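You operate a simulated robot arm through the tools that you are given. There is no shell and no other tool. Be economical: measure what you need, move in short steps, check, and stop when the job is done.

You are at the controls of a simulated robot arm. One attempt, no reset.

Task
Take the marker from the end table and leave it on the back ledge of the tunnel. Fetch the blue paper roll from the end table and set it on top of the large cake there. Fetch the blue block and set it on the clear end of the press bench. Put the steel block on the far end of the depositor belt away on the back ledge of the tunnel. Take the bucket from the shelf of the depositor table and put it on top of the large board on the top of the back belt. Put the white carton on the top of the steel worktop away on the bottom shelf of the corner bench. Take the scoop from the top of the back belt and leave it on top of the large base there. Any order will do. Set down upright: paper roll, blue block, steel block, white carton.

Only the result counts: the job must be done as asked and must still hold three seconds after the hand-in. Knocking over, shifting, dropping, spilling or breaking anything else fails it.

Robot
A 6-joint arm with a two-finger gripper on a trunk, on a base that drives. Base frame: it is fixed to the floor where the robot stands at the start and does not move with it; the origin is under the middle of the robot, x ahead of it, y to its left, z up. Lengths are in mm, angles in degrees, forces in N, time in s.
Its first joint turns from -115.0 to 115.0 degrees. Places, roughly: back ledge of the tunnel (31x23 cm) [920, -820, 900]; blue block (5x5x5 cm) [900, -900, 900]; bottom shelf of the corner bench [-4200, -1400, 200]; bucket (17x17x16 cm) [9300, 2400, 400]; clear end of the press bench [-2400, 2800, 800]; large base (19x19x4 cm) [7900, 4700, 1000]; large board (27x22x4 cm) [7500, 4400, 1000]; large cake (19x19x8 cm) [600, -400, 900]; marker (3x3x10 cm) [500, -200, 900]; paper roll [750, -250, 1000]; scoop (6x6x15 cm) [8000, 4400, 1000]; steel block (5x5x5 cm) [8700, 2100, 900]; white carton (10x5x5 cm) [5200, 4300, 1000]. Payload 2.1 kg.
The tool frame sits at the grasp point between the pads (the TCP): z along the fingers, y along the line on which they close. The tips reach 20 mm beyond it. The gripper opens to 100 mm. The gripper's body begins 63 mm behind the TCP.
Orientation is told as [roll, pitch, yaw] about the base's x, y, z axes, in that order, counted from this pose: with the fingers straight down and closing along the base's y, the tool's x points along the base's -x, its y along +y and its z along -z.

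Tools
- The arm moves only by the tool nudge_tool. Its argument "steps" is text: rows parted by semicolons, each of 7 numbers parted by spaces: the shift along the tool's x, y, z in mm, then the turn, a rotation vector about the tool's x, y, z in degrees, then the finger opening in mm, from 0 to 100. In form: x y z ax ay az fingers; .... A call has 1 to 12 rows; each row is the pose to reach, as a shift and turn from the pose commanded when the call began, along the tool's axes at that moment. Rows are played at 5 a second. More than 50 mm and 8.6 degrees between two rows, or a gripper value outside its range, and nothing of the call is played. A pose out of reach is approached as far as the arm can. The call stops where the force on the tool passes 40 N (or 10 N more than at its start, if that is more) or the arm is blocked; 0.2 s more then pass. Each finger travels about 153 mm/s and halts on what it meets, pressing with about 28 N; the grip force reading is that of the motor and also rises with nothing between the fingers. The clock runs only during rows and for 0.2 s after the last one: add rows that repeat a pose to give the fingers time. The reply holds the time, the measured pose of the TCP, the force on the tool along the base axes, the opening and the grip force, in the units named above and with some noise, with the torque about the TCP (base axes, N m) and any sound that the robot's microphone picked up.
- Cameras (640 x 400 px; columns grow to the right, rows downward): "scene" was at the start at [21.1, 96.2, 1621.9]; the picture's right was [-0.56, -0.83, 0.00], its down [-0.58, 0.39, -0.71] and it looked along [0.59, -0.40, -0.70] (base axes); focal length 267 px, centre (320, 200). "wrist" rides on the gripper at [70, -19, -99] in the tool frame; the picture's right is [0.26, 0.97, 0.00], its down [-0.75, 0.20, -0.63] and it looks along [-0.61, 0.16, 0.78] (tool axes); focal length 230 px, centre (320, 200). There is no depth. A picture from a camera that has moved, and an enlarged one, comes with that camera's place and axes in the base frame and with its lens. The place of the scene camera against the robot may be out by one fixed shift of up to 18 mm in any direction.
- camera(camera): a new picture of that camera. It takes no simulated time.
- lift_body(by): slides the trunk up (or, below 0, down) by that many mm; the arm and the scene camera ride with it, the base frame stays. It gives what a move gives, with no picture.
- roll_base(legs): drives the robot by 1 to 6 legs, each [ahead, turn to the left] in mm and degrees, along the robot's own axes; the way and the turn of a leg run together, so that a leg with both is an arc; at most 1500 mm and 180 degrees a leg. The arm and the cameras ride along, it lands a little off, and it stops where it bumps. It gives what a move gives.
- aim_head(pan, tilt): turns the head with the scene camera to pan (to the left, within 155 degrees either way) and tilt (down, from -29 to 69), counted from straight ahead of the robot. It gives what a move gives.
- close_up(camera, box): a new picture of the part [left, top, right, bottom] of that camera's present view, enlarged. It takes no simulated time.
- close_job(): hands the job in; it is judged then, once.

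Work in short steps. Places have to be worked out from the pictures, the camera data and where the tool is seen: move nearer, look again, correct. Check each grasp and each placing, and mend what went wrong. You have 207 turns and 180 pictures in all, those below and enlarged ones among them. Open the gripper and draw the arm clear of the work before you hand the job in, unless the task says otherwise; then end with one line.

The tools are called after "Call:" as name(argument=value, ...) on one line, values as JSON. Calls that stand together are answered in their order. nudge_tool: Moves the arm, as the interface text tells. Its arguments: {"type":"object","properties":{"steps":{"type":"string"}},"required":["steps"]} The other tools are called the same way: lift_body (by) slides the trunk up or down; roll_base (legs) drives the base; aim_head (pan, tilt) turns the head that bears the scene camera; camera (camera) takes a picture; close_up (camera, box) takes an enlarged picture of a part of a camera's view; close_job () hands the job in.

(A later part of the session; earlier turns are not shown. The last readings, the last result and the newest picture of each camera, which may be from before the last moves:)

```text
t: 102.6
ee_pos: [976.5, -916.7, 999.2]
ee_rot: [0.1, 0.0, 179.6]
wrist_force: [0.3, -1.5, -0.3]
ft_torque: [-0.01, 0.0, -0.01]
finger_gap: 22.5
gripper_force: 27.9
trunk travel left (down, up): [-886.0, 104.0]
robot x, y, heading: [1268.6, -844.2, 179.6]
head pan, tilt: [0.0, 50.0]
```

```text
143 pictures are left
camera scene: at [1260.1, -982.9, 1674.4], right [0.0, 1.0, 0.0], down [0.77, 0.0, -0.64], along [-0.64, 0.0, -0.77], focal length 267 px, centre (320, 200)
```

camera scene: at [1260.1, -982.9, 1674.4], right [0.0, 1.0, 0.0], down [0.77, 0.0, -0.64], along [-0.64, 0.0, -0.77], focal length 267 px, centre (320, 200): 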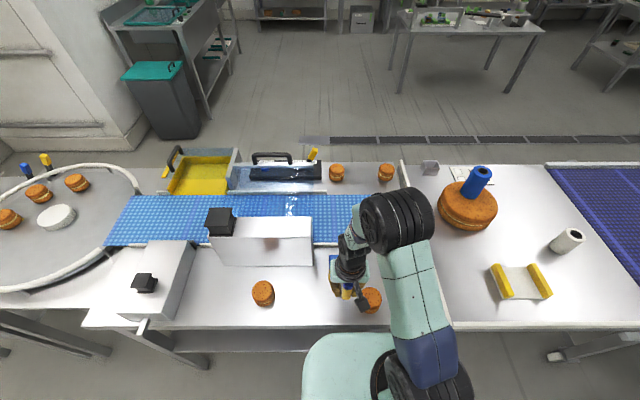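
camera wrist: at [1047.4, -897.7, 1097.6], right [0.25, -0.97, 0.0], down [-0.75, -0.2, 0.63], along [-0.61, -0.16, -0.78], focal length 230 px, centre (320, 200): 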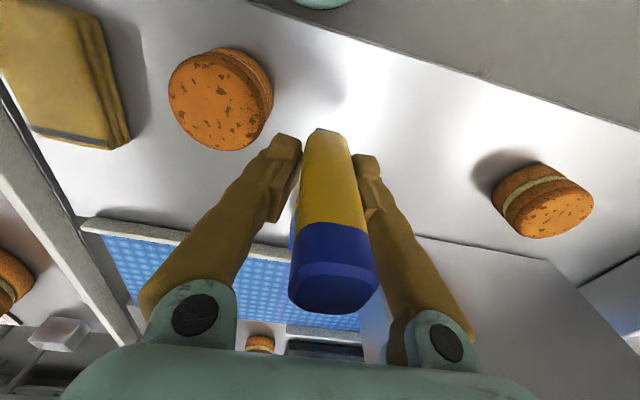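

Macaron edge is at y≈-868; I shift 8 mm away from it and lower stepwise.

Call:
nudge_tool(steps="0 8 30 0 0 0 15; 0 8 62 0 0 0 15; 0 8 68 0 0 0 15; 0 8 70 0 0 0 15; 0 8 72 0 0 0 15; 0 8 74 0 0 0 15; 0 8 74 0 0 0 15")

```text
t: 104.2
ee_pos: [975.4, -923.1, 925.3]
ee_rot: [0.1, -0.2, 179.7]
wrist_force: [-4.7, 1.1, 28.8]
ft_torque: [0.0, -0.08, -0.01]
finger_gap: 22.6
gripper_force: 28.0
trunk travel left (down, up): [-886.0, 104.0]
robot x, y, heading: [1262.2, -847.1, 179.7]
head pan, tilt: [0.0, 50.0]
```

Contact at z≈925. Ease up slightly, open a little, and rise.

Call:
nudge_tool(steps="0 0 -3 0 0 0 15; 0 0 -3 0 0 0 38; 0 0 -3 0 0 0 38; 0 0 -30 0 0 0 38; 0 0 -75 0 0 0 38; 0 0 -120 0 0 0 38; 0 0 -120 0 0 0 38")

Call:
camera(camera="wrist")

```text
t: 105.8
ee_pos: [976.0, -925.4, 1043.8]
ee_rot: [-0.1, 0.1, 179.7]
wrist_force: [-0.3, -0.7, -0.6]
ft_torque: [-0.02, -0.02, -0.01]
finger_gap: 37.8
gripper_force: 0.1
trunk travel left (down, up): [-886.0, 104.0]
robot x, y, heading: [1267.4, -847.6, 179.7]
head pan, tilt: [0.0, 50.0]
```

```text
142 pictures are left
camera wrist: at [1046.7, -906.7, 1143.0], right [0.25, -0.97, 0.0], down [-0.75, -0.2, 0.63], along [-0.61, -0.16, -0.78], focal length 230 px, centre (320, 200)
```

wrist: 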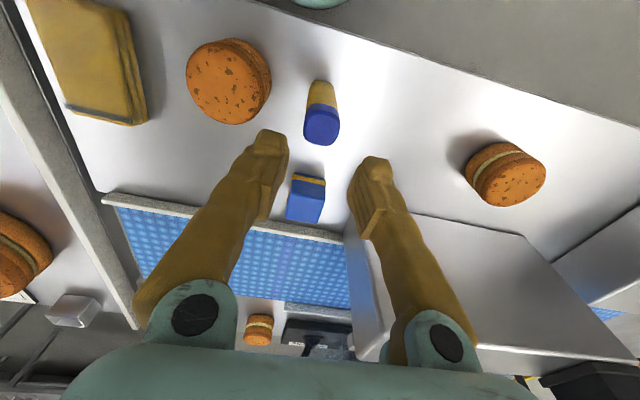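

Marker stands. The blue block is right here at about (862,-932), so I take it now. I rotate the tool 90° so the camera and gripper body stay clear of the marker, and move above the block.

Call:
nudge_tool(steps="0 0 -10 0 0 -8.2 70; -11 1 -10 0 0 -16.4 70; -22 2 -10 0 0 -24.6 70; -33 3 -10 0 0 -32.8 70; -44 4 -10 0 0 -41 70; -55 5 -10 0 0 -49.2 70; -66 6 -10 0 0 -57.4 70; -77 7 -10 0 0 -65.6 70; -90 8 -10 0 0 -73.8 70; -102 9 -10 0 0 -82 70; -114 9 -10 0 0 -89.5 70; -114 9 -10 0 0 -89.5 70")

Call:
camera(camera="wrist")

Call:
camera(camera="scene")

```text
t: 108.4
ee_pos: [861.0, -931.4, 1054.4]
ee_rot: [0.1, 0.0, -90.6]
wrist_force: [-0.2, -0.3, -0.1]
ft_torque: [0.01, 0.0, -0.02]
finger_gap: 70.1
gripper_force: 0.1
trunk travel left (down, up): [-886.0, 104.0]
robot x, y, heading: [1264.0, -849.2, 179.7]
head pan, tilt: [0.0, 50.0]
```

```text
141 pictures are left
camera wrist: at [842.6, -861.2, 1153.0], right [0.97, 0.25, 0.0], down [0.19, -0.75, 0.63], along [0.16, -0.61, -0.78], focal length 230 px, centre (320, 200)
```

wrist: 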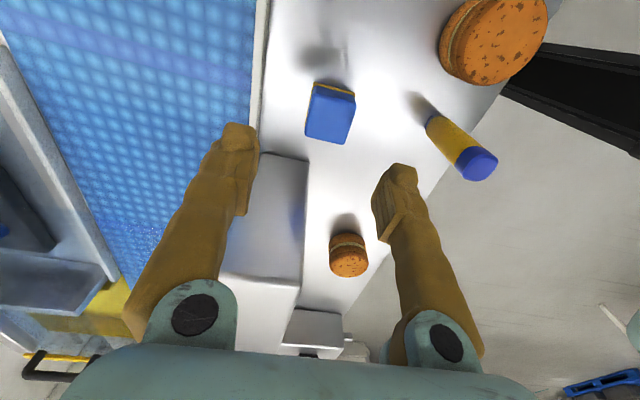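

```text
140 pictures are left
camera scene: at [1259.7, -983.1, 1674.4], right [0.0, 1.0, 0.0], down [0.77, 0.0, -0.64], along [-0.64, 0.0, -0.77], focal length 267 px, centre (320, 200)
```

scene: 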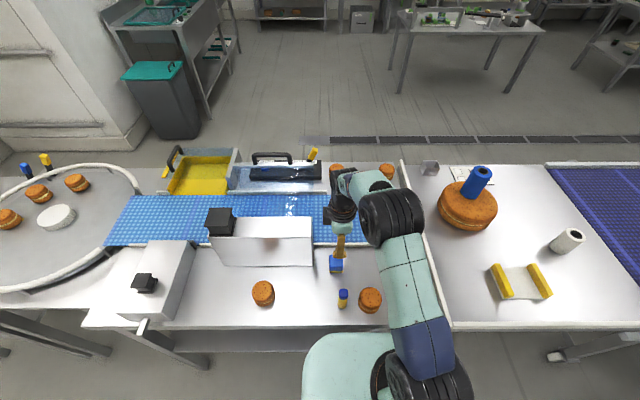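

Block top at (873,-935). I descend onto it and close.

Call:
nudge_tool(steps="-4 12 50 0 0 0 70; -4 12 100 0 0 0 70; -4 12 135 0 0 0 70; -4 12 155 0 0 0 70; -4 12 155 0 0 0 35; -4 12 155 0 0 0 35; -4 12 155 0 0 0 35")

Call:
camera(camera="wrist")

```text
refused: row 1 steps farther than a row can; nothing moved
```

```text
139 pictures are left
camera wrist: at [842.6, -861.2, 1153.0], right [0.97, 0.25, 0.0], down [0.19, -0.75, 0.63], along [0.16, -0.61, -0.78], focal length 230 px, centre (320, 200)
```

wrist: 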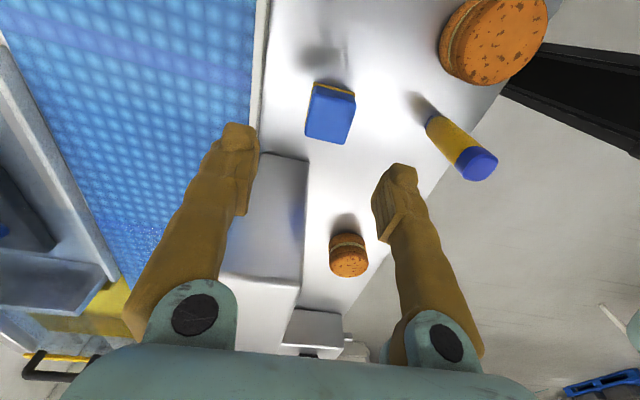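

Call:
nudge_tool(steps="-4 12 30 0 0 0 70; -4 12 75 0 0 0 70; -4 12 120 0 0 0 70; -4 12 154 0 0 0 70; -4 12 154 0 0 0 35; -4 12 154 0 0 0 35; -4 12 154 0 0 0 35")

Call:
camera(camera="wrist")

```text
t: 109.4
ee_pos: [878.8, -936.5, 917.2]
ee_rot: [-0.2, -0.1, -90.8]
wrist_force: [3.5, 4.6, 22.3]
ft_torque: [0.06, -1.05, 0.16]
finger_gap: 73.8
gripper_force: 3.7
trunk travel left (down, up): [-886.0, 104.0]
robot x, y, heading: [1262.9, -845.9, 179.6]
head pan, tilt: [0.0, 50.0]
stopped in row 4: the force on the tool passed its limit at 126 N (the readings are from after the stop); the commanded pose is now the measured one
```

```text
138 pictures are left
camera wrist: at [861.7, -865.8, 1015.5], right [0.97, 0.24, 0.0], down [0.19, -0.75, 0.63], along [0.15, -0.61, -0.78], focal length 230 px, centre (320, 200)
```

wrist: 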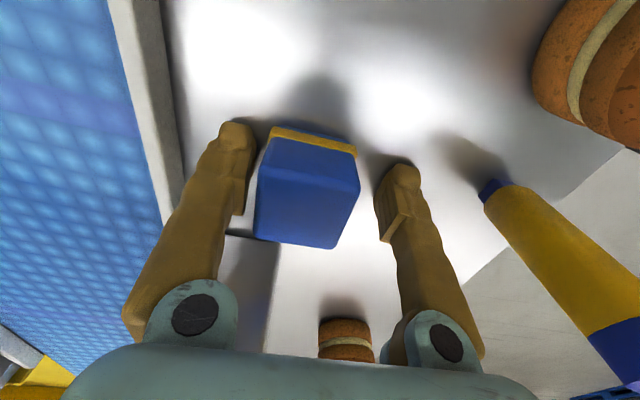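

The tool hit something with the +x finger at tip z≈897; I back up and look before doing anything more.

Call:
nudge_tool(steps="0 0 -30 0 0 0 70; 0 0 -70 0 0 0 70; 0 0 -110 0 0 0 70; 0 0 -110 0 0 0 70")

Call:
camera(camera="wrist")

Call:
close_up(camera="scene", box=[240, 180, 440, 340])

```text
t: 110.4
ee_pos: [875.0, -935.3, 1027.0]
ee_rot: [0.0, 0.0, -90.8]
wrist_force: [0.3, 0.4, 0.4]
ft_torque: [0.0, 0.01, 0.02]
finger_gap: 69.9
gripper_force: 0.0
trunk travel left (down, up): [-886.0, 104.0]
robot x, y, heading: [1264.1, -844.8, 179.6]
head pan, tilt: [0.0, 50.0]
```

```text
137 pictures are left
camera wrist: at [857.3, -864.7, 1124.6], right [0.97, 0.24, 0.0], down [0.19, -0.75, 0.63], along [0.15, -0.61, -0.78], focal length 230 px, centre (320, 200)
```

wrist: 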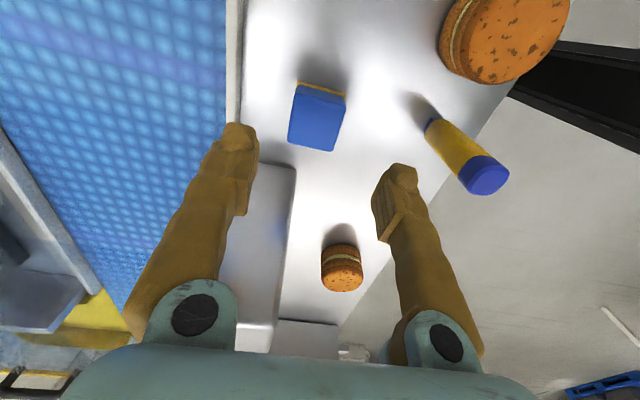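

```text
2.50 times, centred on (340, 260) of scene
camera zoom: at [1259.2, -983.4, 1674.3], right [0.01, 1.0, 0.0], down [0.77, 0.0, -0.64], along [-0.64, 0.0, -0.77], focal length 668 px, centre (270, 50)
```

zoom: 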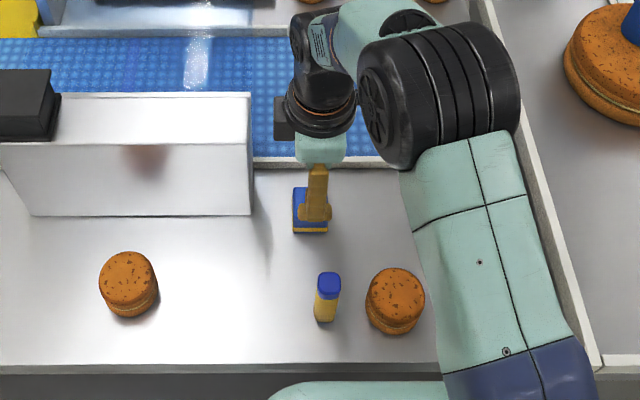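

Now consistent: the surfaces are at z≈897, and the finger had simply touched the ledge (marker and block undisturbed). The block then sits at about (869,-928), top ≈ 942. I grasp at TCP z≈924.

Call:
nudge_tool(steps="7 -6 40 0 0 0 70; 7 -6 80 0 0 0 70; 7 -6 103 0 0 0 70; 7 -6 103 0 0 0 70; 7 -6 103 0 0 0 30; 7 -6 103 0 0 0 30; 7 -6 103 0 0 0 30")

Call:
camera(camera="wrist")

```text
t: 112.0
ee_pos: [868.1, -927.7, 922.0]
ee_rot: [0.0, 0.0, -90.9]
wrist_force: [0.3, 0.2, -0.3]
ft_torque: [0.0, 0.01, 0.01]
finger_gap: 40.8
gripper_force: 27.9
trunk travel left (down, up): [-886.0, 104.0]
robot x, y, heading: [1261.5, -842.4, 179.6]
head pan, tilt: [0.0, 50.0]
```

```text
135 pictures are left
camera wrist: at [850.8, -857.1, 1020.8], right [0.97, 0.24, 0.0], down [0.19, -0.75, 0.63], along [0.15, -0.61, -0.78], focal length 230 px, centre (320, 200)
```

wrist: 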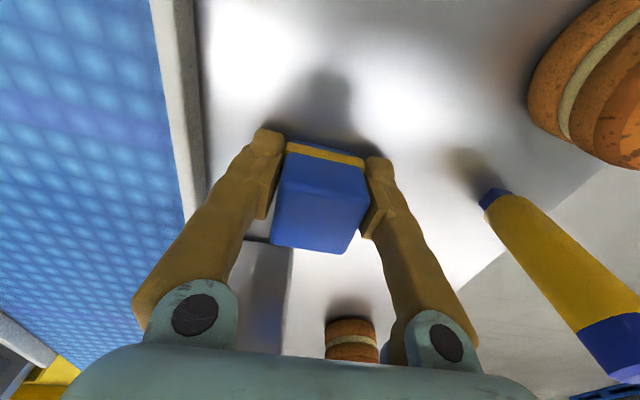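

Block held (40.8 mm). I lift and retract near the body, then back out and drive around toward the press bench.

Call:
nudge_tool(steps="0 0 -45 0 0 0 30; 0 0 -90 0 0 0 30; 0 0 -135 0 0 0 30; 0 0 -180 0 0 0 30; 0 0 -220 0 0 0 30; 8 45 -240 0 0 0 30; 16 90 -255 0 0 0 30; 24 130 -265 0 0 0 30; 24 130 -265 0 0 0 30")

Call:
roll_base(legs=[[-280, 0], [0, 90.4], [1500, 0], [990, 0]])

```text
t: 114.0
ee_pos: [1002.3, -910.4, 1187.0]
ee_rot: [0.1, 0.0, -90.8]
wrist_force: [0.5, -0.1, -1.2]
ft_torque: [0.03, -0.03, 0.03]
finger_gap: 40.9
gripper_force: 27.7
trunk travel left (down, up): [-886.0, 104.0]
robot x, y, heading: [1267.6, -845.1, 179.7]
head pan, tilt: [0.0, 50.0]
```

```text
t: 131.6
ee_pos: [1580.1, -3598.1, 1187.2]
ee_rot: [0.0, 0.0, -0.9]
wrist_force: [-0.6, 0.0, 0.0]
ft_torque: [-0.01, 0.02, -0.01]
finger_gap: 40.7
gripper_force: 27.9
trunk travel left (down, up): [-886.0, 104.0]
robot x, y, heading: [1517.0, -3336.5, -90.5]
head pan, tilt: [0.0, 50.0]
```

Next leg: across the gap and back up the front side to about (-30,-1000).

Call:
roll_base(legs=[[0, -89.5], [1500, 0], [50, 0], [0, -90], [1500, 0], [840, 0]])

Call:
aim_head(pan=35, tilt=20)

Call:
camera(camera="scene")

```text
t: 158.3
ee_pos: [-73.8, -721.8, 1187.8]
ee_rot: [0.0, 0.0, 176.8]
wrist_force: [-0.2, 0.1, -1.4]
ft_torque: [0.04, -0.05, -0.01]
finger_gap: 40.4
gripper_force: 28.6
trunk travel left (down, up): [-886.0, 104.0]
robot x, y, heading: [-15.5, -983.4, 87.5]
head pan, tilt: [0.0, 50.0]
```

```text
t: 159.3
ee_pos: [-72.2, -720.7, 1188.5]
ee_rot: [0.0, 0.0, 176.8]
wrist_force: [-0.1, 0.3, -0.5]
ft_torque: [-0.01, -0.03, 0.0]
finger_gap: 40.8
gripper_force: 27.7
trunk travel left (down, up): [-886.0, 104.0]
robot x, y, heading: [-20.0, -980.2, 87.3]
head pan, tilt: [35.0, 20.0]
```

```text
134 pictures are left
camera scene: at [-197.6, -955.8, 1719.9], right [0.85, 0.53, 0.0], down [0.18, -0.29, -0.94], along [-0.5, 0.79, -0.34], focal length 267 px, centre (320, 200)
```

scene: 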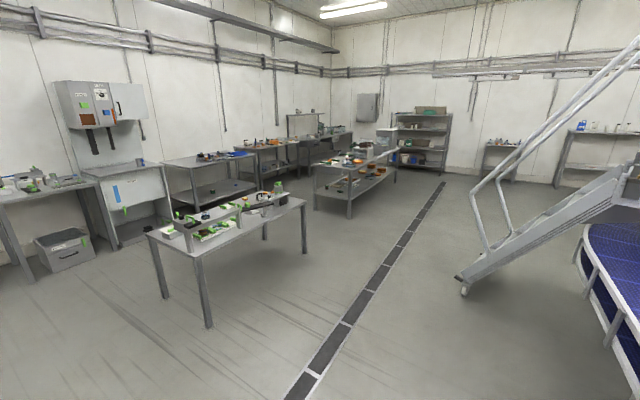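

The press bench's near end spans x≈-1875..-2570 at y≈2600. I drive diagonally to (-1350,2000), then west to x≈-2300.

Call:
roll_base(legs=[[0, 26.7], [1500, 0], [1500, 0], [260, 0], [0, 66], [950, 0]])

Call:
aim_head(pan=-90, tilt=35)

Call:
camera(camera="scene")

```text
t: 184.1
ee_pos: [-2500.1, 2025.3, 1186.4]
ee_rot: [0.1, 0.0, -93.1]
wrist_force: [1.0, 0.2, -1.0]
ft_torque: [0.02, -0.02, -0.02]
finger_gap: 40.9
gripper_force: 27.8
trunk travel left (down, up): [-886.0, 104.0]
robot x, y, heading: [-2237.7, 2080.0, 177.3]
head pan, tilt: [35.0, 20.0]
```

```text
t: 186.2
ee_pos: [-2500.5, 2024.4, 1187.5]
ee_rot: [0.0, 0.0, -93.1]
wrist_force: [0.2, 0.2, -1.6]
ft_torque: [0.02, -0.01, 0.01]
finger_gap: 40.7
gripper_force: 28.5
trunk travel left (down, up): [-886.0, 104.0]
robot x, y, heading: [-2238.5, 2080.0, 177.5]
head pan, tilt: [-90.0, 35.0]
```

```text
133 pictures are left
camera scene: at [-2167.0, 2026.7, 1696.1], right [1.0, -0.04, 0.0], down [-0.03, -0.57, -0.82], along [0.04, 0.82, -0.57], focal length 267 px, centre (320, 200)
```

scene: 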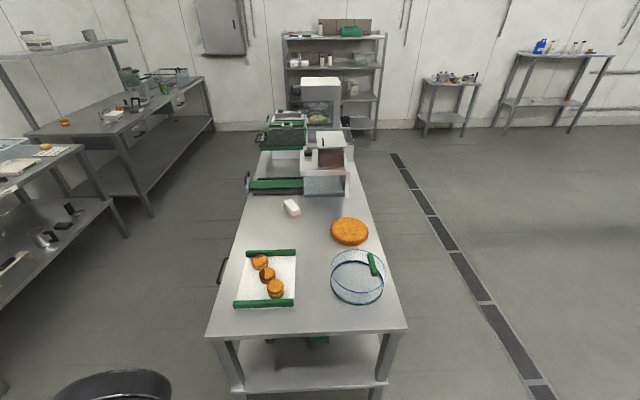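

The near (clear) end has a bun tray (x -2460..-2240, y 2640..2900) and a ring; free space is right behind the tray around (-2370,2945). I approach from the bench's left (−x) side.

Call:
roll_base(legs=[[710, 0], [0, -87.5], [840, 0], [0, -90]])

Call:
aim_head(pan=-10, tilt=45)

Call:
camera(camera="scene")

Call:
camera(camera="wrist")

```text
t: 201.6
ee_pos: [-2751.9, 3011.1, 1187.5]
ee_rot: [0.1, 0.0, 92.4]
wrist_force: [-0.5, 0.3, -0.7]
ft_torque: [0.01, 0.03, 0.0]
finger_gap: 40.9
gripper_force: 28.2
trunk travel left (down, up): [-886.0, 104.0]
robot x, y, heading: [-3007.7, 2931.7, 2.9]
head pan, tilt: [-90.0, 35.0]
```

```text
t: 203.1
ee_pos: [-2752.4, 3011.2, 1187.9]
ee_rot: [-0.1, -0.1, 92.5]
wrist_force: [-0.2, 0.5, -0.2]
ft_torque: [-0.01, 0.0, 0.02]
finger_gap: 40.7
gripper_force: 27.9
trunk travel left (down, up): [-886.0, 104.0]
robot x, y, heading: [-3011.4, 2927.9, 3.1]
head pan, tilt: [-10.0, 45.0]
```

```text
132 pictures are left
camera scene: at [-2980.8, 3060.5, 1681.3], right [-0.12, -0.99, 0.0], down [-0.7, 0.09, -0.71], along [0.7, -0.09, -0.71], focal length 267 px, centre (320, 200)
```

scene: 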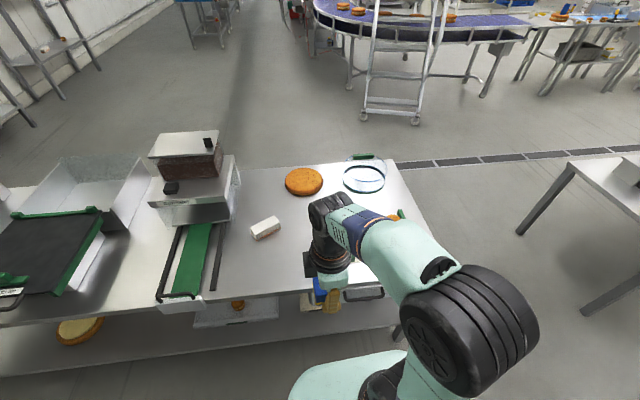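

```text
131 pictures are left
camera wrist: at [-2729.1, 2943.0, 1285.4], right [-0.95, -0.3, 0.0], down [-0.23, 0.74, 0.63], along [-0.19, 0.6, -0.78], focal length 230 px, centre (320, 200)
```

wrist: 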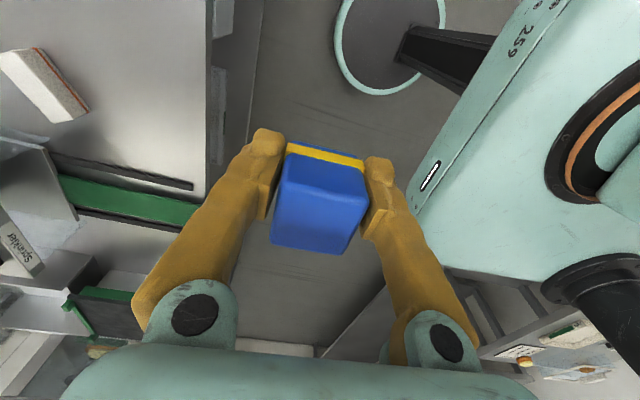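

The bench top looks to be about z 775 with its edge at x≈-2530. I drive 235 ahead, lower the trunk 120 and look again.

Call:
roll_base(legs=[[235, -3]])

Call:
lift_body(by=-120)

Call:
camera(camera="scene")

Call:
camera(camera="wrist")

```text
t: 204.9
ee_pos: [-2514.5, 3002.2, 1189.1]
ee_rot: [-0.1, -0.1, 89.3]
wrist_force: [-1.2, 0.0, -1.5]
ft_torque: [0.0, -0.02, 0.0]
finger_gap: 40.7
gripper_force: 27.9
trunk travel left (down, up): [-886.0, 104.0]
robot x, y, heading: [-2775.4, 2939.4, -0.4]
head pan, tilt: [-10.0, 45.0]
```

```text
t: 206.4
ee_pos: [-2514.4, 3003.2, 1068.2]
ee_rot: [0.0, 0.1, 89.3]
wrist_force: [0.0, -0.2, -1.7]
ft_torque: [0.0, 0.01, 0.01]
finger_gap: 40.7
gripper_force: 28.1
trunk travel left (down, up): [-766.0, 224.0]
robot x, y, heading: [-2769.9, 2939.6, -0.3]
head pan, tilt: [-10.0, 45.0]
```

```text
130 pictures are left
camera scene: at [-2741.2, 3065.4, 1561.3], right [-0.18, -0.98, 0.0], down [-0.7, 0.12, -0.71], along [0.7, -0.12, -0.71], focal length 267 px, centre (320, 200)
```

scene: 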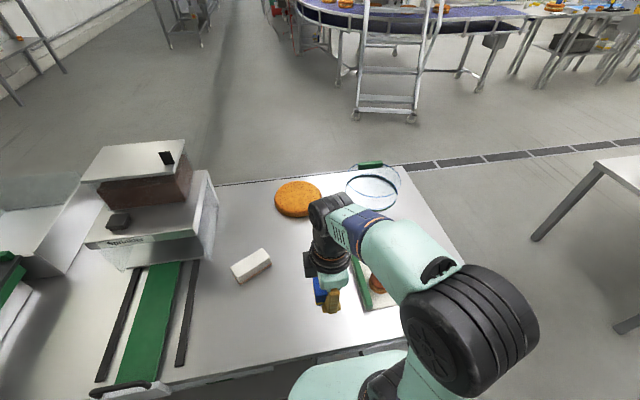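

```text
129 pictures are left
camera wrist: at [-2496.4, 2933.3, 1165.4], right [-0.97, -0.25, 0.0], down [-0.19, 0.75, 0.63], along [-0.16, 0.61, -0.78], focal length 230 px, centre (320, 200)
```

wrist: 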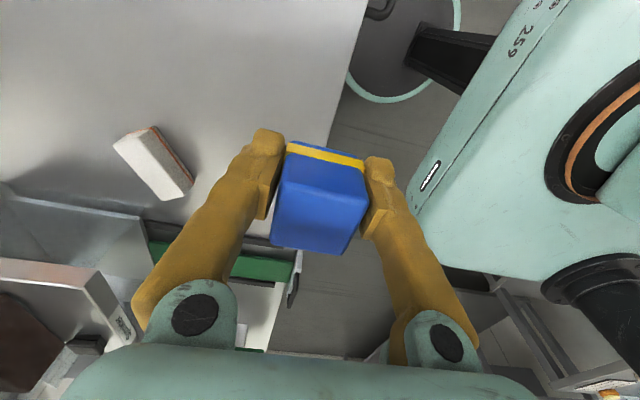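

Target spot (-2370,2970), white object at (-2263,3203), tray bar at y≈2890. I move over it and down to z≈930.

Call:
nudge_tool(steps="8 -36 30 0 0 0 30; 16 -72 60 0 0 0 30; 24 -108 90 0 0 0 30; 33 -144 115 0 0 0 30; 33 -144 138 0 0 0 30; 33 -144 138 0 0 0 30")

Call:
camera(camera="wrist")

Call:
camera(camera="scene")

```text
t: 207.8
ee_pos: [-2373.9, 2967.5, 928.9]
ee_rot: [0.0, 0.1, 89.3]
wrist_force: [-0.8, 0.5, -0.9]
ft_torque: [-0.04, 0.02, 0.01]
finger_gap: 40.7
gripper_force: 28.2
trunk travel left (down, up): [-766.0, 224.0]
robot x, y, heading: [-2772.9, 2938.9, -0.5]
head pan, tilt: [-10.0, 45.0]
```

```text
128 pictures are left
camera wrist: at [-2357.1, 2898.3, 1027.1], right [-0.97, -0.25, 0.0], down [-0.19, 0.75, 0.63], along [-0.16, 0.61, -0.78], focal length 230 px, centre (320, 200)
```

wrist: 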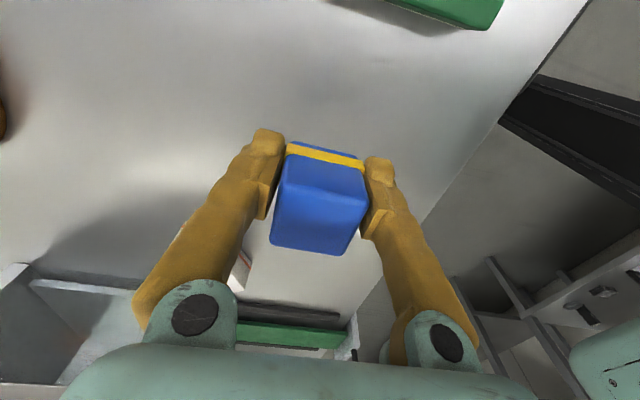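

```text
127 pictures are left
camera scene: at [-2741.0, 3065.4, 1561.3], right [-0.18, -0.98, 0.0], down [-0.7, 0.12, -0.71], along [0.7, -0.12, -0.71], focal length 267 px, centre (320, 200)
```

scene: 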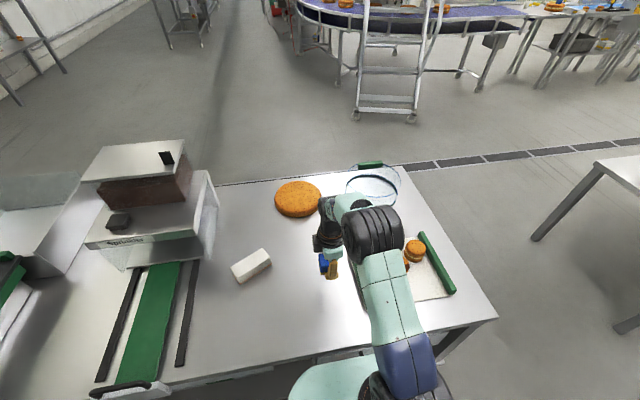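

Clear of the tray by about 80 mm. I lower in small rows with the force guard.

Call:
nudge_tool(steps="0 0 20 0 0 0 30; 0 0 40 0 0 0 30; 0 0 45 0 0 0 30; 0 0 50 0 0 0 30; 0 0 55 0 0 0 30; 0 0 60 0 0 0 30; 0 0 65 0 0 0 30; 0 0 70 0 0 0 30; 0 0 75 0 0 0 30; 0 0 80 0 0 0 30; 0 0 85 0 0 0 30; 0 0 90 0 0 0 30")

```text
t: 210.4
ee_pos: [-2372.1, 2968.7, 838.5]
ee_rot: [0.0, -0.1, 89.3]
wrist_force: [0.7, -0.1, -0.2]
ft_torque: [0.02, -0.02, 0.0]
finger_gap: 41.0
gripper_force: 28.4
trunk travel left (down, up): [-766.0, 224.0]
robot x, y, heading: [-2774.5, 2933.7, -0.1]
head pan, tilt: [-10.0, 45.0]
```

Call:
nudge_tool(steps="0 0 4 0 0 0 30; 0 0 8 0 0 0 30; 0 0 12 0 0 0 30; 0 0 16 0 0 0 30; 0 0 20 0 0 0 30; 0 0 24 0 0 0 30; 0 0 28 0 0 0 30; 0 0 32 0 0 0 30; 0 0 36 0 0 0 30; 0 0 40 0 0 0 30; 0 0 44 0 0 0 30; 0 0 48 0 0 0 30")

Call:
camera(camera="wrist")

```text
t: 211.8
ee_pos: [-2372.6, 2968.8, 819.8]
ee_rot: [-0.5, 0.1, 89.3]
wrist_force: [-3.7, 1.5, 19.4]
ft_torque: [-0.03, 0.58, -0.06]
finger_gap: 40.9
gripper_force: 27.8
trunk travel left (down, up): [-766.0, 224.0]
robot x, y, heading: [-2778.1, 2937.9, -0.3]
head pan, tilt: [-10.0, 45.0]
stopped in row 6: the force on the tool passed its limit at 51 N (the readings are from after the stop); the commanded pose is now the measured one
```

```text
126 pictures are left
camera wrist: at [-2354.4, 2898.8, 918.3], right [-0.97, -0.25, -0.01], down [-0.2, 0.75, 0.63], along [-0.15, 0.61, -0.78], focal length 230 px, centre (320, 200)
```

wrist: 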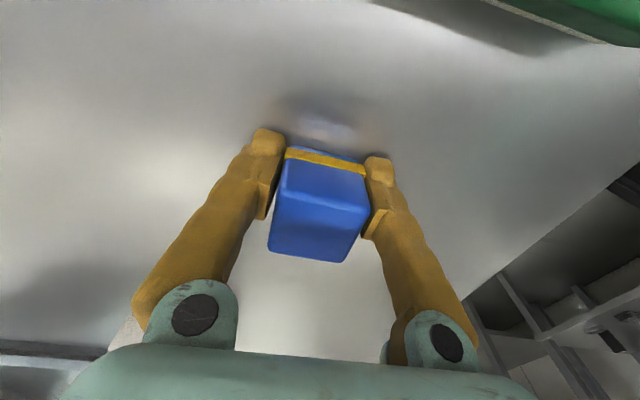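

Contact at z≈820 (surface ≈797). Release and rise.

Call:
nudge_tool(steps="0 0 -1 0 0 0 30; 0 0 -1 0 0 0 65; 0 0 -1 0 0 0 65; 0 0 -40 0 0 0 65; 0 0 -85 0 0 0 65; 0 0 -130 0 0 0 65; 0 0 -170 0 0 0 65; 0 0 -170 0 0 0 65")

Call:
camera(camera="wrist")

```text
t: 213.6
ee_pos: [-2370.7, 2969.8, 986.6]
ee_rot: [-0.2, 0.0, 89.4]
wrist_force: [0.9, 0.0, -0.4]
ft_torque: [-0.02, 0.02, 0.03]
finger_gap: 64.8
gripper_force: 0.1
trunk travel left (down, up): [-766.0, 224.0]
robot x, y, heading: [-2771.8, 2936.4, 0.1]
head pan, tilt: [-10.0, 45.0]
```

```text
125 pictures are left
camera wrist: at [-2353.0, 2901.2, 1084.5], right [-0.97, -0.25, 0.0], down [-0.19, 0.75, 0.63], along [-0.15, 0.61, -0.78], focal length 230 px, centre (320, 200)
```

wrist: 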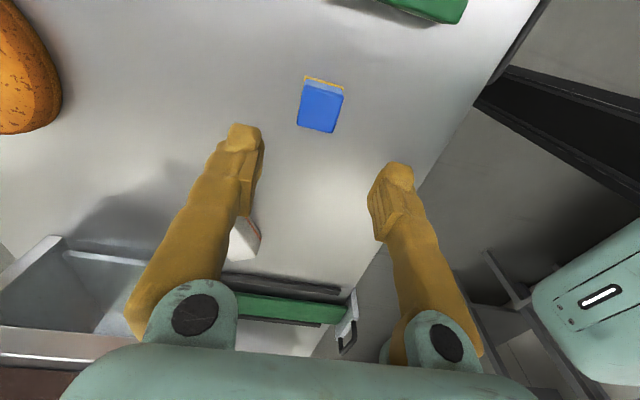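

Block stands well. I retract the arm and look east to see whether there is a shorter northern route to the far area.

Call:
nudge_tool(steps="0 40 -30 0 0 0 65; -10 80 -60 0 0 0 65; -20 110 -80 0 0 0 65; -20 110 -80 0 0 0 65")

Call:
aim_head(pan=5, tilt=12)

Call:
camera(camera="scene")

Call:
close_up(camera="scene", box=[120, 60, 480, 285])

```text
refused: row 2 steps farther than a row can; nothing moved
```

```text
t: 214.6
ee_pos: [-2371.3, 2970.8, 986.2]
ee_rot: [-0.2, -0.1, 89.3]
wrist_force: [0.5, 0.7, -0.1]
ft_torque: [0.03, -0.03, 0.03]
finger_gap: 65.1
gripper_force: 0.1
trunk travel left (down, up): [-766.0, 224.0]
robot x, y, heading: [-2772.6, 2941.7, -0.2]
head pan, tilt: [5.0, 12.0]
```

```text
124 pictures are left
camera scene: at [-2728.1, 3087.6, 1612.9], right [0.08, -1.0, 0.0], down [-0.21, -0.02, -0.98], along [0.97, 0.08, -0.21], focal length 267 px, centre (320, 200)
```

scene: 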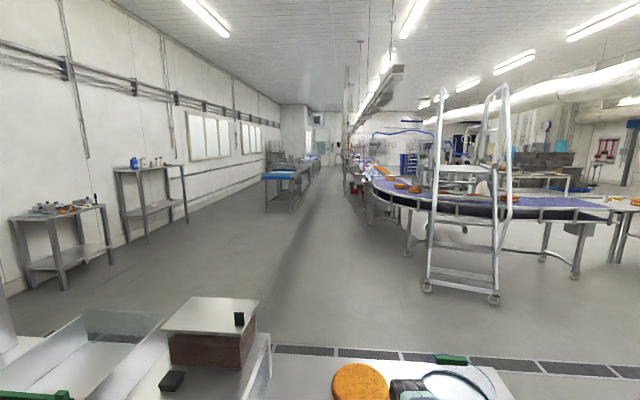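

```text
1.78 times, centred on (300, 172) of scene
camera zoom: at [-2728.1, 3087.6, 1612.9], right [0.08, -1.0, 0.0], down [-0.21, -0.02, -0.98], along [0.97, 0.08, -0.21], focal length 475 px, centre (356, 249)
```

zoom: 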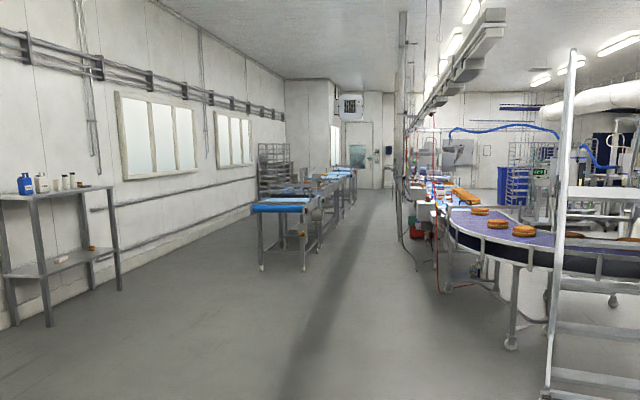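

There is a wide northern corridor (y≈2750–4100), with the back belt on its left from x≈3400. I'll do the carton first. Retract the arm, then route around the bench end into the corridor.

Call:
nudge_tool(steps="0 0 -40 0 0 0 65; 0 0 -80 0 0 0 65; 0 40 -90 0 0 0 65; 0 80 -95 0 0 0 65; 0 110 -100 0 0 0 65; 0 110 -100 0 0 0 65")

Call:
roll_base(legs=[[-260, 0], [0, -90], [900, 0], [0, 90], [1500, 0]])

```text
t: 216.0
ee_pos: [-2480.1, 2969.6, 1086.9]
ee_rot: [-0.2, 0.1, 89.4]
wrist_force: [-0.4, -0.8, 0.0]
ft_torque: [0.01, 0.01, -0.01]
finger_gap: 65.2
gripper_force: 0.1
trunk travel left (down, up): [-766.0, 224.0]
robot x, y, heading: [-2776.9, 2941.1, 0.0]
head pan, tilt: [5.0, 12.0]
```

```text
t: 236.9
ee_pos: [-1267.8, 2033.1, 1086.3]
ee_rot: [-0.2, 0.0, 88.1]
wrist_force: [0.5, 0.0, -0.1]
ft_torque: [0.03, 0.02, 0.0]
finger_gap: 64.8
gripper_force: 0.1
trunk travel left (down, up): [-766.0, 224.0]
robot x, y, heading: [-1564.4, 2003.3, -1.7]
head pan, tilt: [5.0, 12.0]
```

Now into the corridor to about (3000,3400).

Call:
roll_base(legs=[[0, 43.5], [1500, 0], [600, 0], [0, -41.8], [1500, 0], [1200, 0]])

Call:
aim_head(pan=15, tilt=15)

Call:
camera(camera="scene")

```text
t: 263.9
ee_pos: [2994.6, 3253.1, 1086.8]
ee_rot: [-0.2, 0.0, 86.0]
wrist_force: [-0.7, 0.2, 0.2]
ft_torque: [0.0, -0.02, 0.03]
finger_gap: 65.0
gripper_force: 0.0
trunk travel left (down, up): [-766.0, 224.0]
robot x, y, heading: [2693.6, 3238.6, -3.6]
head pan, tilt: [5.0, 12.0]
```

```text
t: 264.6
ee_pos: [2994.4, 3254.5, 1086.0]
ee_rot: [-0.2, 0.0, 85.9]
wrist_force: [0.3, -0.2, 0.4]
ft_torque: [0.02, -0.03, 0.01]
finger_gap: 65.1
gripper_force: 0.0
trunk travel left (down, up): [-766.0, 224.0]
robot x, y, heading: [2697.5, 3237.8, -3.5]
head pan, tilt: [15.0, 15.0]
```

```text
122 pictures are left
camera scene: at [2750.8, 3402.5, 1608.1], right [0.2, -0.98, 0.0], down [-0.25, -0.05, -0.97], along [0.95, 0.19, -0.26], focal length 267 px, centre (320, 200)
```

scene: 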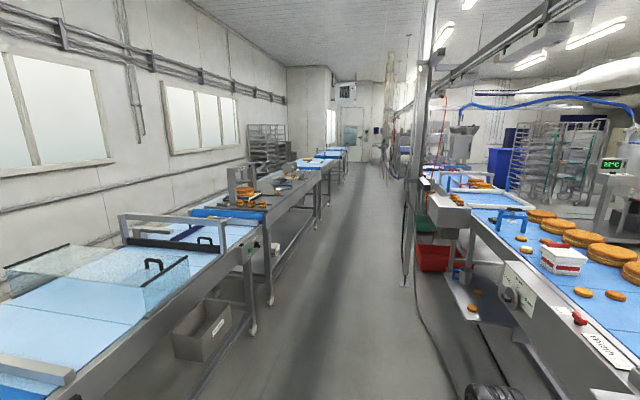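

Corridor lies between y≈3030 (pole) and y≈4250. I zoom on the steel worktop for the white carton.

Call:
close_up(camera="scene", box=[200, 130, 360, 230])

Call:
roll_base(legs=[[0, 20], [1150, 0], [0, -16.5], [1000, 0], [0, 60]])

Call:
aim_head(pan=20, tilt=30)

Call:
camera(camera="scene")

```text
4.00 times, centred on (280, 180) of scene
camera zoom: at [2750.8, 3402.5, 1608.1], right [0.2, -0.98, 0.0], down [-0.25, -0.05, -0.97], along [0.95, 0.19, -0.26], focal length 1068 px, centre (480, 280)
```

zoom: 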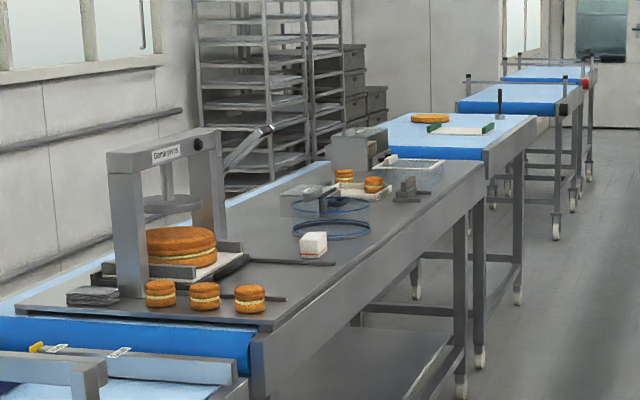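

```text
t: 279.8
ee_pos: [4869.6, 3881.3, 1086.8]
ee_rot: [-0.1, 0.0, 151.4]
wrist_force: [1.0, 0.6, -0.7]
ft_torque: [-0.01, -0.02, -0.02]
finger_gap: 64.8
gripper_force: 0.1
trunk travel left (down, up): [-766.0, 224.0]
robot x, y, heading: [4761.5, 3604.4, 61.8]
head pan, tilt: [15.0, 15.0]
```

```text
t: 280.6
ee_pos: [4869.9, 3882.0, 1086.2]
ee_rot: [-0.2, 0.0, 151.6]
wrist_force: [0.4, 0.6, -0.6]
ft_torque: [-0.03, -0.01, 0.0]
finger_gap: 65.1
gripper_force: 0.1
trunk travel left (down, up): [-766.0, 224.0]
robot x, y, heading: [4760.5, 3606.9, 61.8]
head pan, tilt: [20.0, 30.0]
```

```text
120 pictures are left
camera scene: at [4635.4, 3709.1, 1584.0], right [0.99, -0.14, 0.0], down [-0.07, -0.49, -0.87], along [0.12, 0.86, -0.5], focal length 267 px, centre (320, 200)
```

scene: 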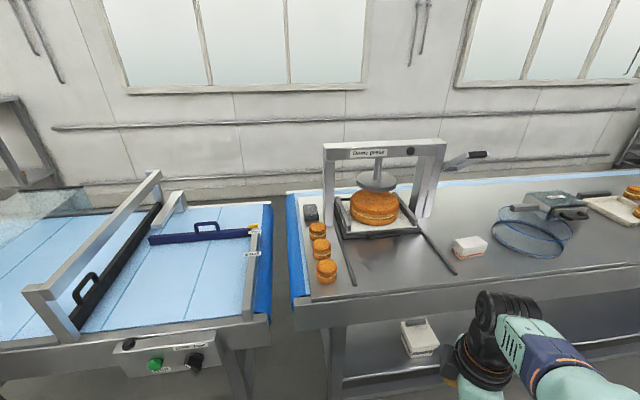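

Carton seen at about (5250,4360). I raise the trunk 120 and position the robot in front of it, at about (5250,3960), heading 90.

Call:
lift_body(by=120)

Call:
roll_base(legs=[[0, -61.8], [490, 0], [0, 90], [330, 0]])

Call:
aim_head(pan=10, tilt=50)

Call:
camera(camera="scene")

Call:
camera(camera="wrist")

```text
t: 282.1
ee_pos: [4870.5, 3881.3, 1206.2]
ee_rot: [-0.1, 0.0, 151.5]
wrist_force: [-1.0, -0.3, -0.2]
ft_torque: [0.01, -0.02, -0.02]
finger_gap: 65.3
gripper_force: 0.0
trunk travel left (down, up): [-886.0, 104.0]
robot x, y, heading: [4760.3, 3606.7, 61.8]
head pan, tilt: [20.0, 30.0]
```

```text
t: 293.4
ee_pos: [5236.8, 4208.3, 1206.7]
ee_rot: [-0.4, 0.0, 177.2]
wrist_force: [-0.9, 0.5, 0.0]
ft_torque: [0.01, 0.0, -0.05]
finger_gap: 64.8
gripper_force: 0.1
trunk travel left (down, up): [-886.0, 104.0]
robot x, y, heading: [5257.5, 3913.5, 87.5]
head pan, tilt: [20.0, 30.0]
```

```text
t: 294.2
ee_pos: [5236.8, 4210.7, 1205.9]
ee_rot: [-0.3, 0.1, 177.2]
wrist_force: [0.4, 0.5, 0.3]
ft_torque: [-0.02, 0.0, 0.0]
finger_gap: 65.0
gripper_force: 0.0
trunk travel left (down, up): [-886.0, 104.0]
robot x, y, heading: [5258.4, 3913.6, 87.9]
head pan, tilt: [10.0, 50.0]
```

```text
119 pictures are left
camera scene: at [5119.5, 3938.3, 1674.4], right [0.99, 0.13, 0.0], down [0.1, -0.76, -0.64], along [-0.09, 0.64, -0.77], focal length 267 px, centre (320, 200)
```

scene: 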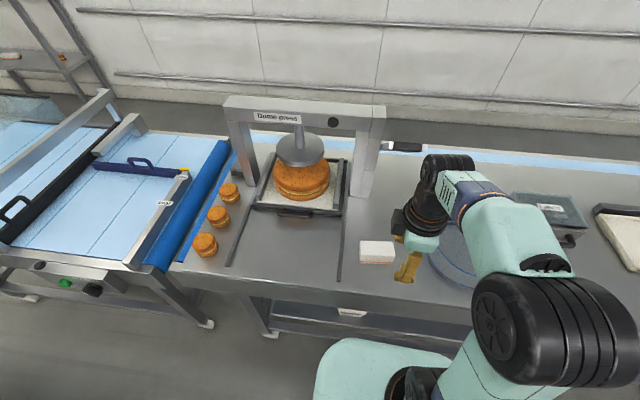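

```text
118 pictures are left
camera wrist: at [5308.0, 4225.5, 1305.1], right [0.21, -0.98, 0.0], down [-0.76, -0.17, 0.63], along [-0.62, -0.13, -0.78], focal length 230 px, centre (320, 200)
```

wrist: 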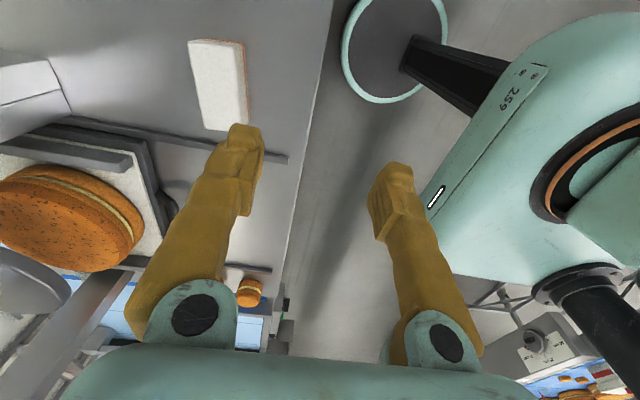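

Triangulated: carton top z≈1000, at about (5210,4335), long axis along x. I move above it with fingers closing across its 50 mm width.

Call:
nudge_tool(steps="-8 -31 10 0 0 0 85; -16 -62 35 0 0 0 85; -24 -93 60 0 0 0 85; -33 -124 85 0 0 0 85; -33 -124 85 0 0 0 85")

Call:
camera(camera="wrist")

```text
t: 295.4
ee_pos: [5209.3, 4337.2, 1121.0]
ee_rot: [-0.3, 0.0, 177.2]
wrist_force: [-1.0, 0.0, 0.9]
ft_torque: [0.0, 0.02, 0.0]
finger_gap: 84.9
gripper_force: 0.1
trunk travel left (down, up): [-886.0, 104.0]
robot x, y, heading: [5262.6, 3912.5, 88.0]
head pan, tilt: [10.0, 50.0]
```

```text
117 pictures are left
camera wrist: at [5280.0, 4351.8, 1219.6], right [0.21, -0.98, 0.0], down [-0.76, -0.17, 0.63], along [-0.62, -0.13, -0.78], focal length 230 px, centre (320, 200)
```

wrist: 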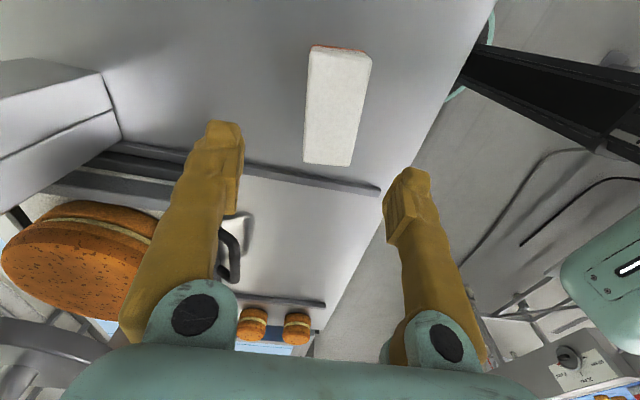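

Carton top at about (5216,4326), rotated ~7°. I align and descend to z≈978, then close.

Call:
nudge_tool(steps="7 11 20 0 0 -7.5 85; 7 11 65 0 0 -7.5 85; 7 11 105 0 0 -7.5 85; 7 11 125 0 0 -7.5 85; 7 11 134 0 0 -7.5 85; 7 11 141 0 0 -7.5 85; 7 11 141 0 0 -7.5 85")

Call:
camera(camera="wrist")

```text
t: 296.6
ee_pos: [5217.9, 4329.1, 993.1]
ee_rot: [-1.1, 0.0, -175.3]
wrist_force: [-0.5, 0.0, 19.1]
ft_torque: [-0.99, -0.07, 0.0]
finger_gap: 87.0
gripper_force: 1.5
trunk travel left (down, up): [-886.0, 104.0]
robot x, y, heading: [5259.7, 3911.5, 87.6]
head pan, tilt: [10.0, 50.0]
stopped in row 6: the force on the tool passed its limit at 54 N (the readings are from after the stop); the commanded pose is now the measured one
```

```text
116 pictures are left
camera wrist: at [5285.8, 4351.2, 1091.3], right [0.34, -0.94, -0.02], down [-0.73, -0.27, 0.63], along [-0.59, -0.2, -0.78], focal length 230 px, centre (320, 200)
```

wrist: 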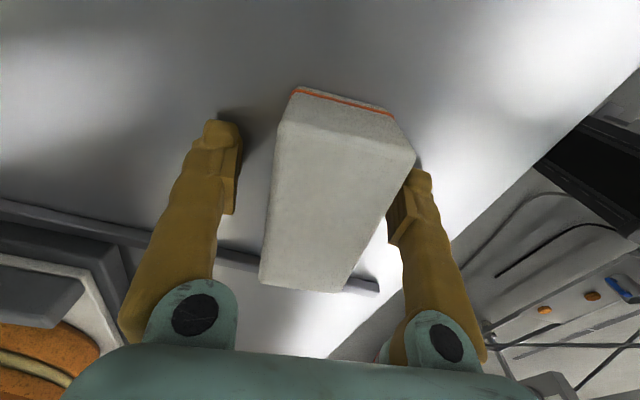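

The finger met the surface: worktop z≈972, so the carton spans 972–1022. I rise 7 mm, rotate a little further, and close.

Call:
nudge_tool(steps="0 0 -7 1 0 0 85; 0 0 -7 1 0 -4 85; 0 0 -7 1 0 -4 40; 0 0 -7 1 0 -4 40; 0 0 -7 1 0 -4 40")

Call:
camera(camera="wrist")

```text
t: 297.9
ee_pos: [5216.3, 4329.5, 997.9]
ee_rot: [-1.9, 0.0, -171.3]
wrist_force: [0.5, -1.2, -0.3]
ft_torque: [-0.02, 0.01, 0.03]
finger_gap: 47.3
gripper_force: 28.3
trunk travel left (down, up): [-886.0, 104.0]
robot x, y, heading: [5262.0, 3913.5, 87.6]
head pan, tilt: [10.0, 50.0]
```

```text
115 pictures are left
camera wrist: at [5283.9, 4355.9, 1096.7], right [0.4, -0.92, -0.03], down [-0.71, -0.33, 0.62], along [-0.58, -0.23, -0.78], focal length 230 px, centre (320, 200)
```

wrist: 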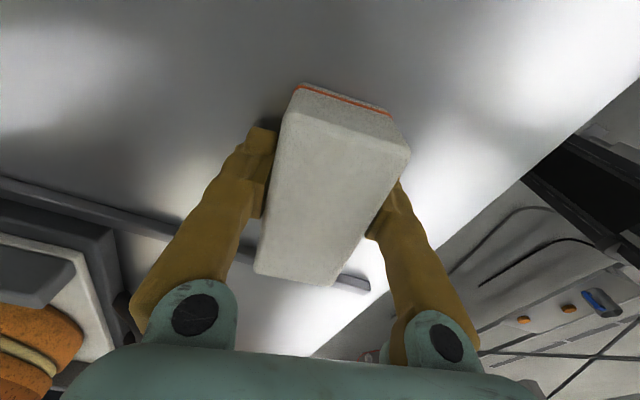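

Gripped at 47.3 mm. To insert it into a low shelf later I need a forward-tilted grasp along its long axis, so I'll turn the carton 90°, set it down, and regrasp tilted. First lift and turn.

Call:
nudge_tool(steps="0 0 -30 0 0 0 40; 0 0 -70 -1.9 0 0 40; 0 0 -70 -1.9 0 0 40")

Call:
nudge_tool(steps="0 0 0 0 0 -8 40; 0 0 0 0 0 -16 40; 0 0 0 0 0 -24 40; 0 0 0 0 0 -32 40; 0 0 0 0 0 -40 40; 0 0 0 0 0 -48 40; 0 0 0 0 0 -56 40; 0 0 0 0 0 -64 40; 0 0 0 0 0 -72 40; 0 0 0 0 0 -79 40; 0 0 0 0 0 -79 40")

Call:
camera(camera="wrist")

```text
t: 298.6
ee_pos: [5217.3, 4329.3, 1067.3]
ee_rot: [0.1, 0.1, -171.3]
wrist_force: [-0.2, -1.0, -1.3]
ft_torque: [-0.03, 0.01, -0.01]
finger_gap: 47.3
gripper_force: 28.2
trunk travel left (down, up): [-886.0, 104.0]
robot x, y, heading: [5258.1, 3916.1, 87.8]
head pan, tilt: [10.0, 50.0]
```

```text
t: 301.1
ee_pos: [5217.0, 4328.0, 1067.7]
ee_rot: [0.1, 0.0, -92.2]
wrist_force: [0.0, -0.4, -2.0]
ft_torque: [0.04, 0.0, 0.03]
finger_gap: 47.2
gripper_force: 27.9
trunk travel left (down, up): [-886.0, 104.0]
robot x, y, heading: [5257.6, 3910.9, 87.7]
head pan, tilt: [10.0, 50.0]
```

```text
114 pictures are left
camera wrist: at [5202.0, 4398.7, 1166.0], right [0.98, 0.22, 0.0], down [0.17, -0.76, 0.63], along [0.14, -0.61, -0.78], focal length 230 px, centre (320, 200)
```

wrist: 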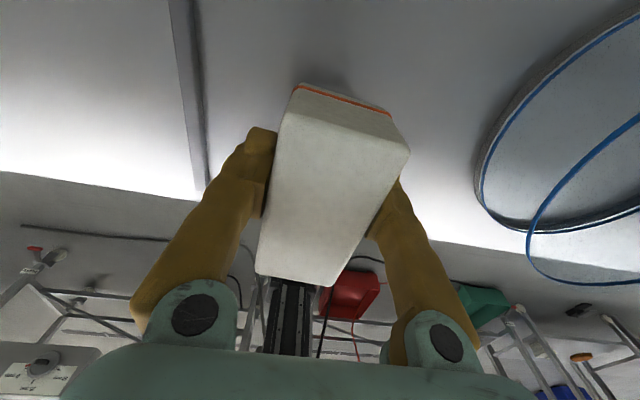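

The area around is free. I lower the carton onto the worktop, watching the force.

Call:
nudge_tool(steps="0 0 30 0 0 0 40; 0 0 55 0 0 0 40; 0 0 60 0 0 0 40; 0 0 63 0 0 0 40; 0 0 66 0 0 0 40; 0 0 68 0 0 0 40; 0 0 70 0 0 0 40; 0 0 72 0 0 0 40; 0 0 74 0 0 0 40")

```text
t: 303.1
ee_pos: [5216.2, 4327.4, 996.7]
ee_rot: [0.1, 0.6, -92.3]
wrist_force: [-4.6, 8.2, 32.4]
ft_torque: [0.16, 0.13, -0.2]
finger_gap: 47.4
gripper_force: 28.2
trunk travel left (down, up): [-886.0, 104.0]
robot x, y, heading: [5258.0, 3914.0, 87.6]
head pan, tilt: [10.0, 50.0]
```

Set down (32 N). I release, rise 100 mm, and then tilt the tool 60° forward while moving back a bit.

Call:
nudge_tool(steps="0 0 -3 0 0 0 40; 0 0 -3 0 0 0 85; 0 0 -3 0 0 0 85; 0 0 -45 0 0 0 85; 0 0 -90 0 0 0 85; 0 0 -110 0 0 0 85")

Call:
nudge_tool(steps="-10 0 0 0 7.5 0 85; -20 0 0 0 15 0 85; -30 0 0 0 22.5 0 85; -40 0 0 0 30 0 85; -50 0 0 0 37.5 0 85; -60 0 0 0 45 0 85; -70 0 0 0 52.5 0 85; -80 0 0 0 60 0 85; -80 0 0 0 60 0 85")

Call:
camera(camera="wrist")

Call:
camera(camera="scene")

```text
t: 304.4
ee_pos: [5216.2, 4327.6, 1104.4]
ee_rot: [0.1, 0.1, -92.2]
wrist_force: [-0.4, 0.6, -0.3]
ft_torque: [-0.03, 0.01, -0.02]
finger_gap: 84.9
gripper_force: 0.0
trunk travel left (down, up): [-886.0, 104.0]
robot x, y, heading: [5260.4, 3913.3, 87.7]
head pan, tilt: [10.0, 50.0]
```

```text
t: 306.4
ee_pos: [5165.3, 4292.9, 1078.6]
ee_rot: [0.0, 60.1, -92.1]
wrist_force: [0.0, 0.0, 0.3]
ft_torque: [0.01, 0.03, -0.01]
finger_gap: 84.9
gripper_force: 0.0
out of reach, approached as far as the arm can: row 4, 5, 6, 7, 8, 9
trunk travel left (down, up): [-886.0, 104.0]
robot x, y, heading: [5256.7, 3914.9, 88.0]
head pan, tilt: [10.0, 50.0]
```

```text
113 pictures are left
camera wrist: at [5144.9, 4243.8, 1187.5], right [0.97, 0.09, 0.22], down [0.17, -0.93, -0.34], along [0.18, 0.36, -0.91], focal length 230 px, centre (320, 200)
```

wrist: 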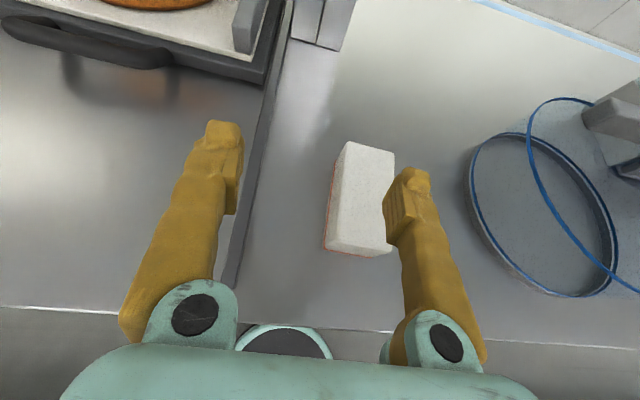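

```text
112 pictures are left
camera scene: at [5121.1, 3936.6, 1674.5], right [0.99, 0.13, 0.0], down [0.1, -0.76, -0.64], along [-0.09, 0.64, -0.77], focal length 267 px, centre (320, 200)
```

scene: 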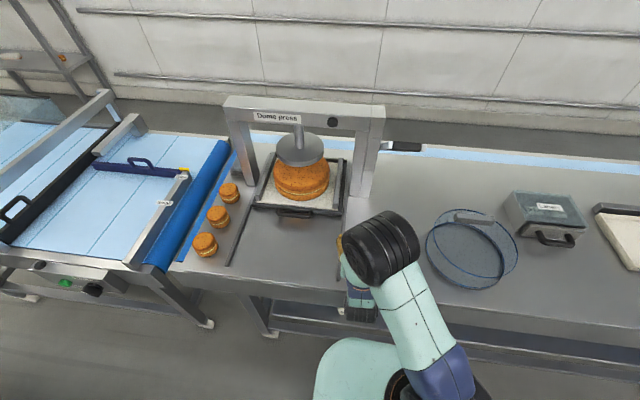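

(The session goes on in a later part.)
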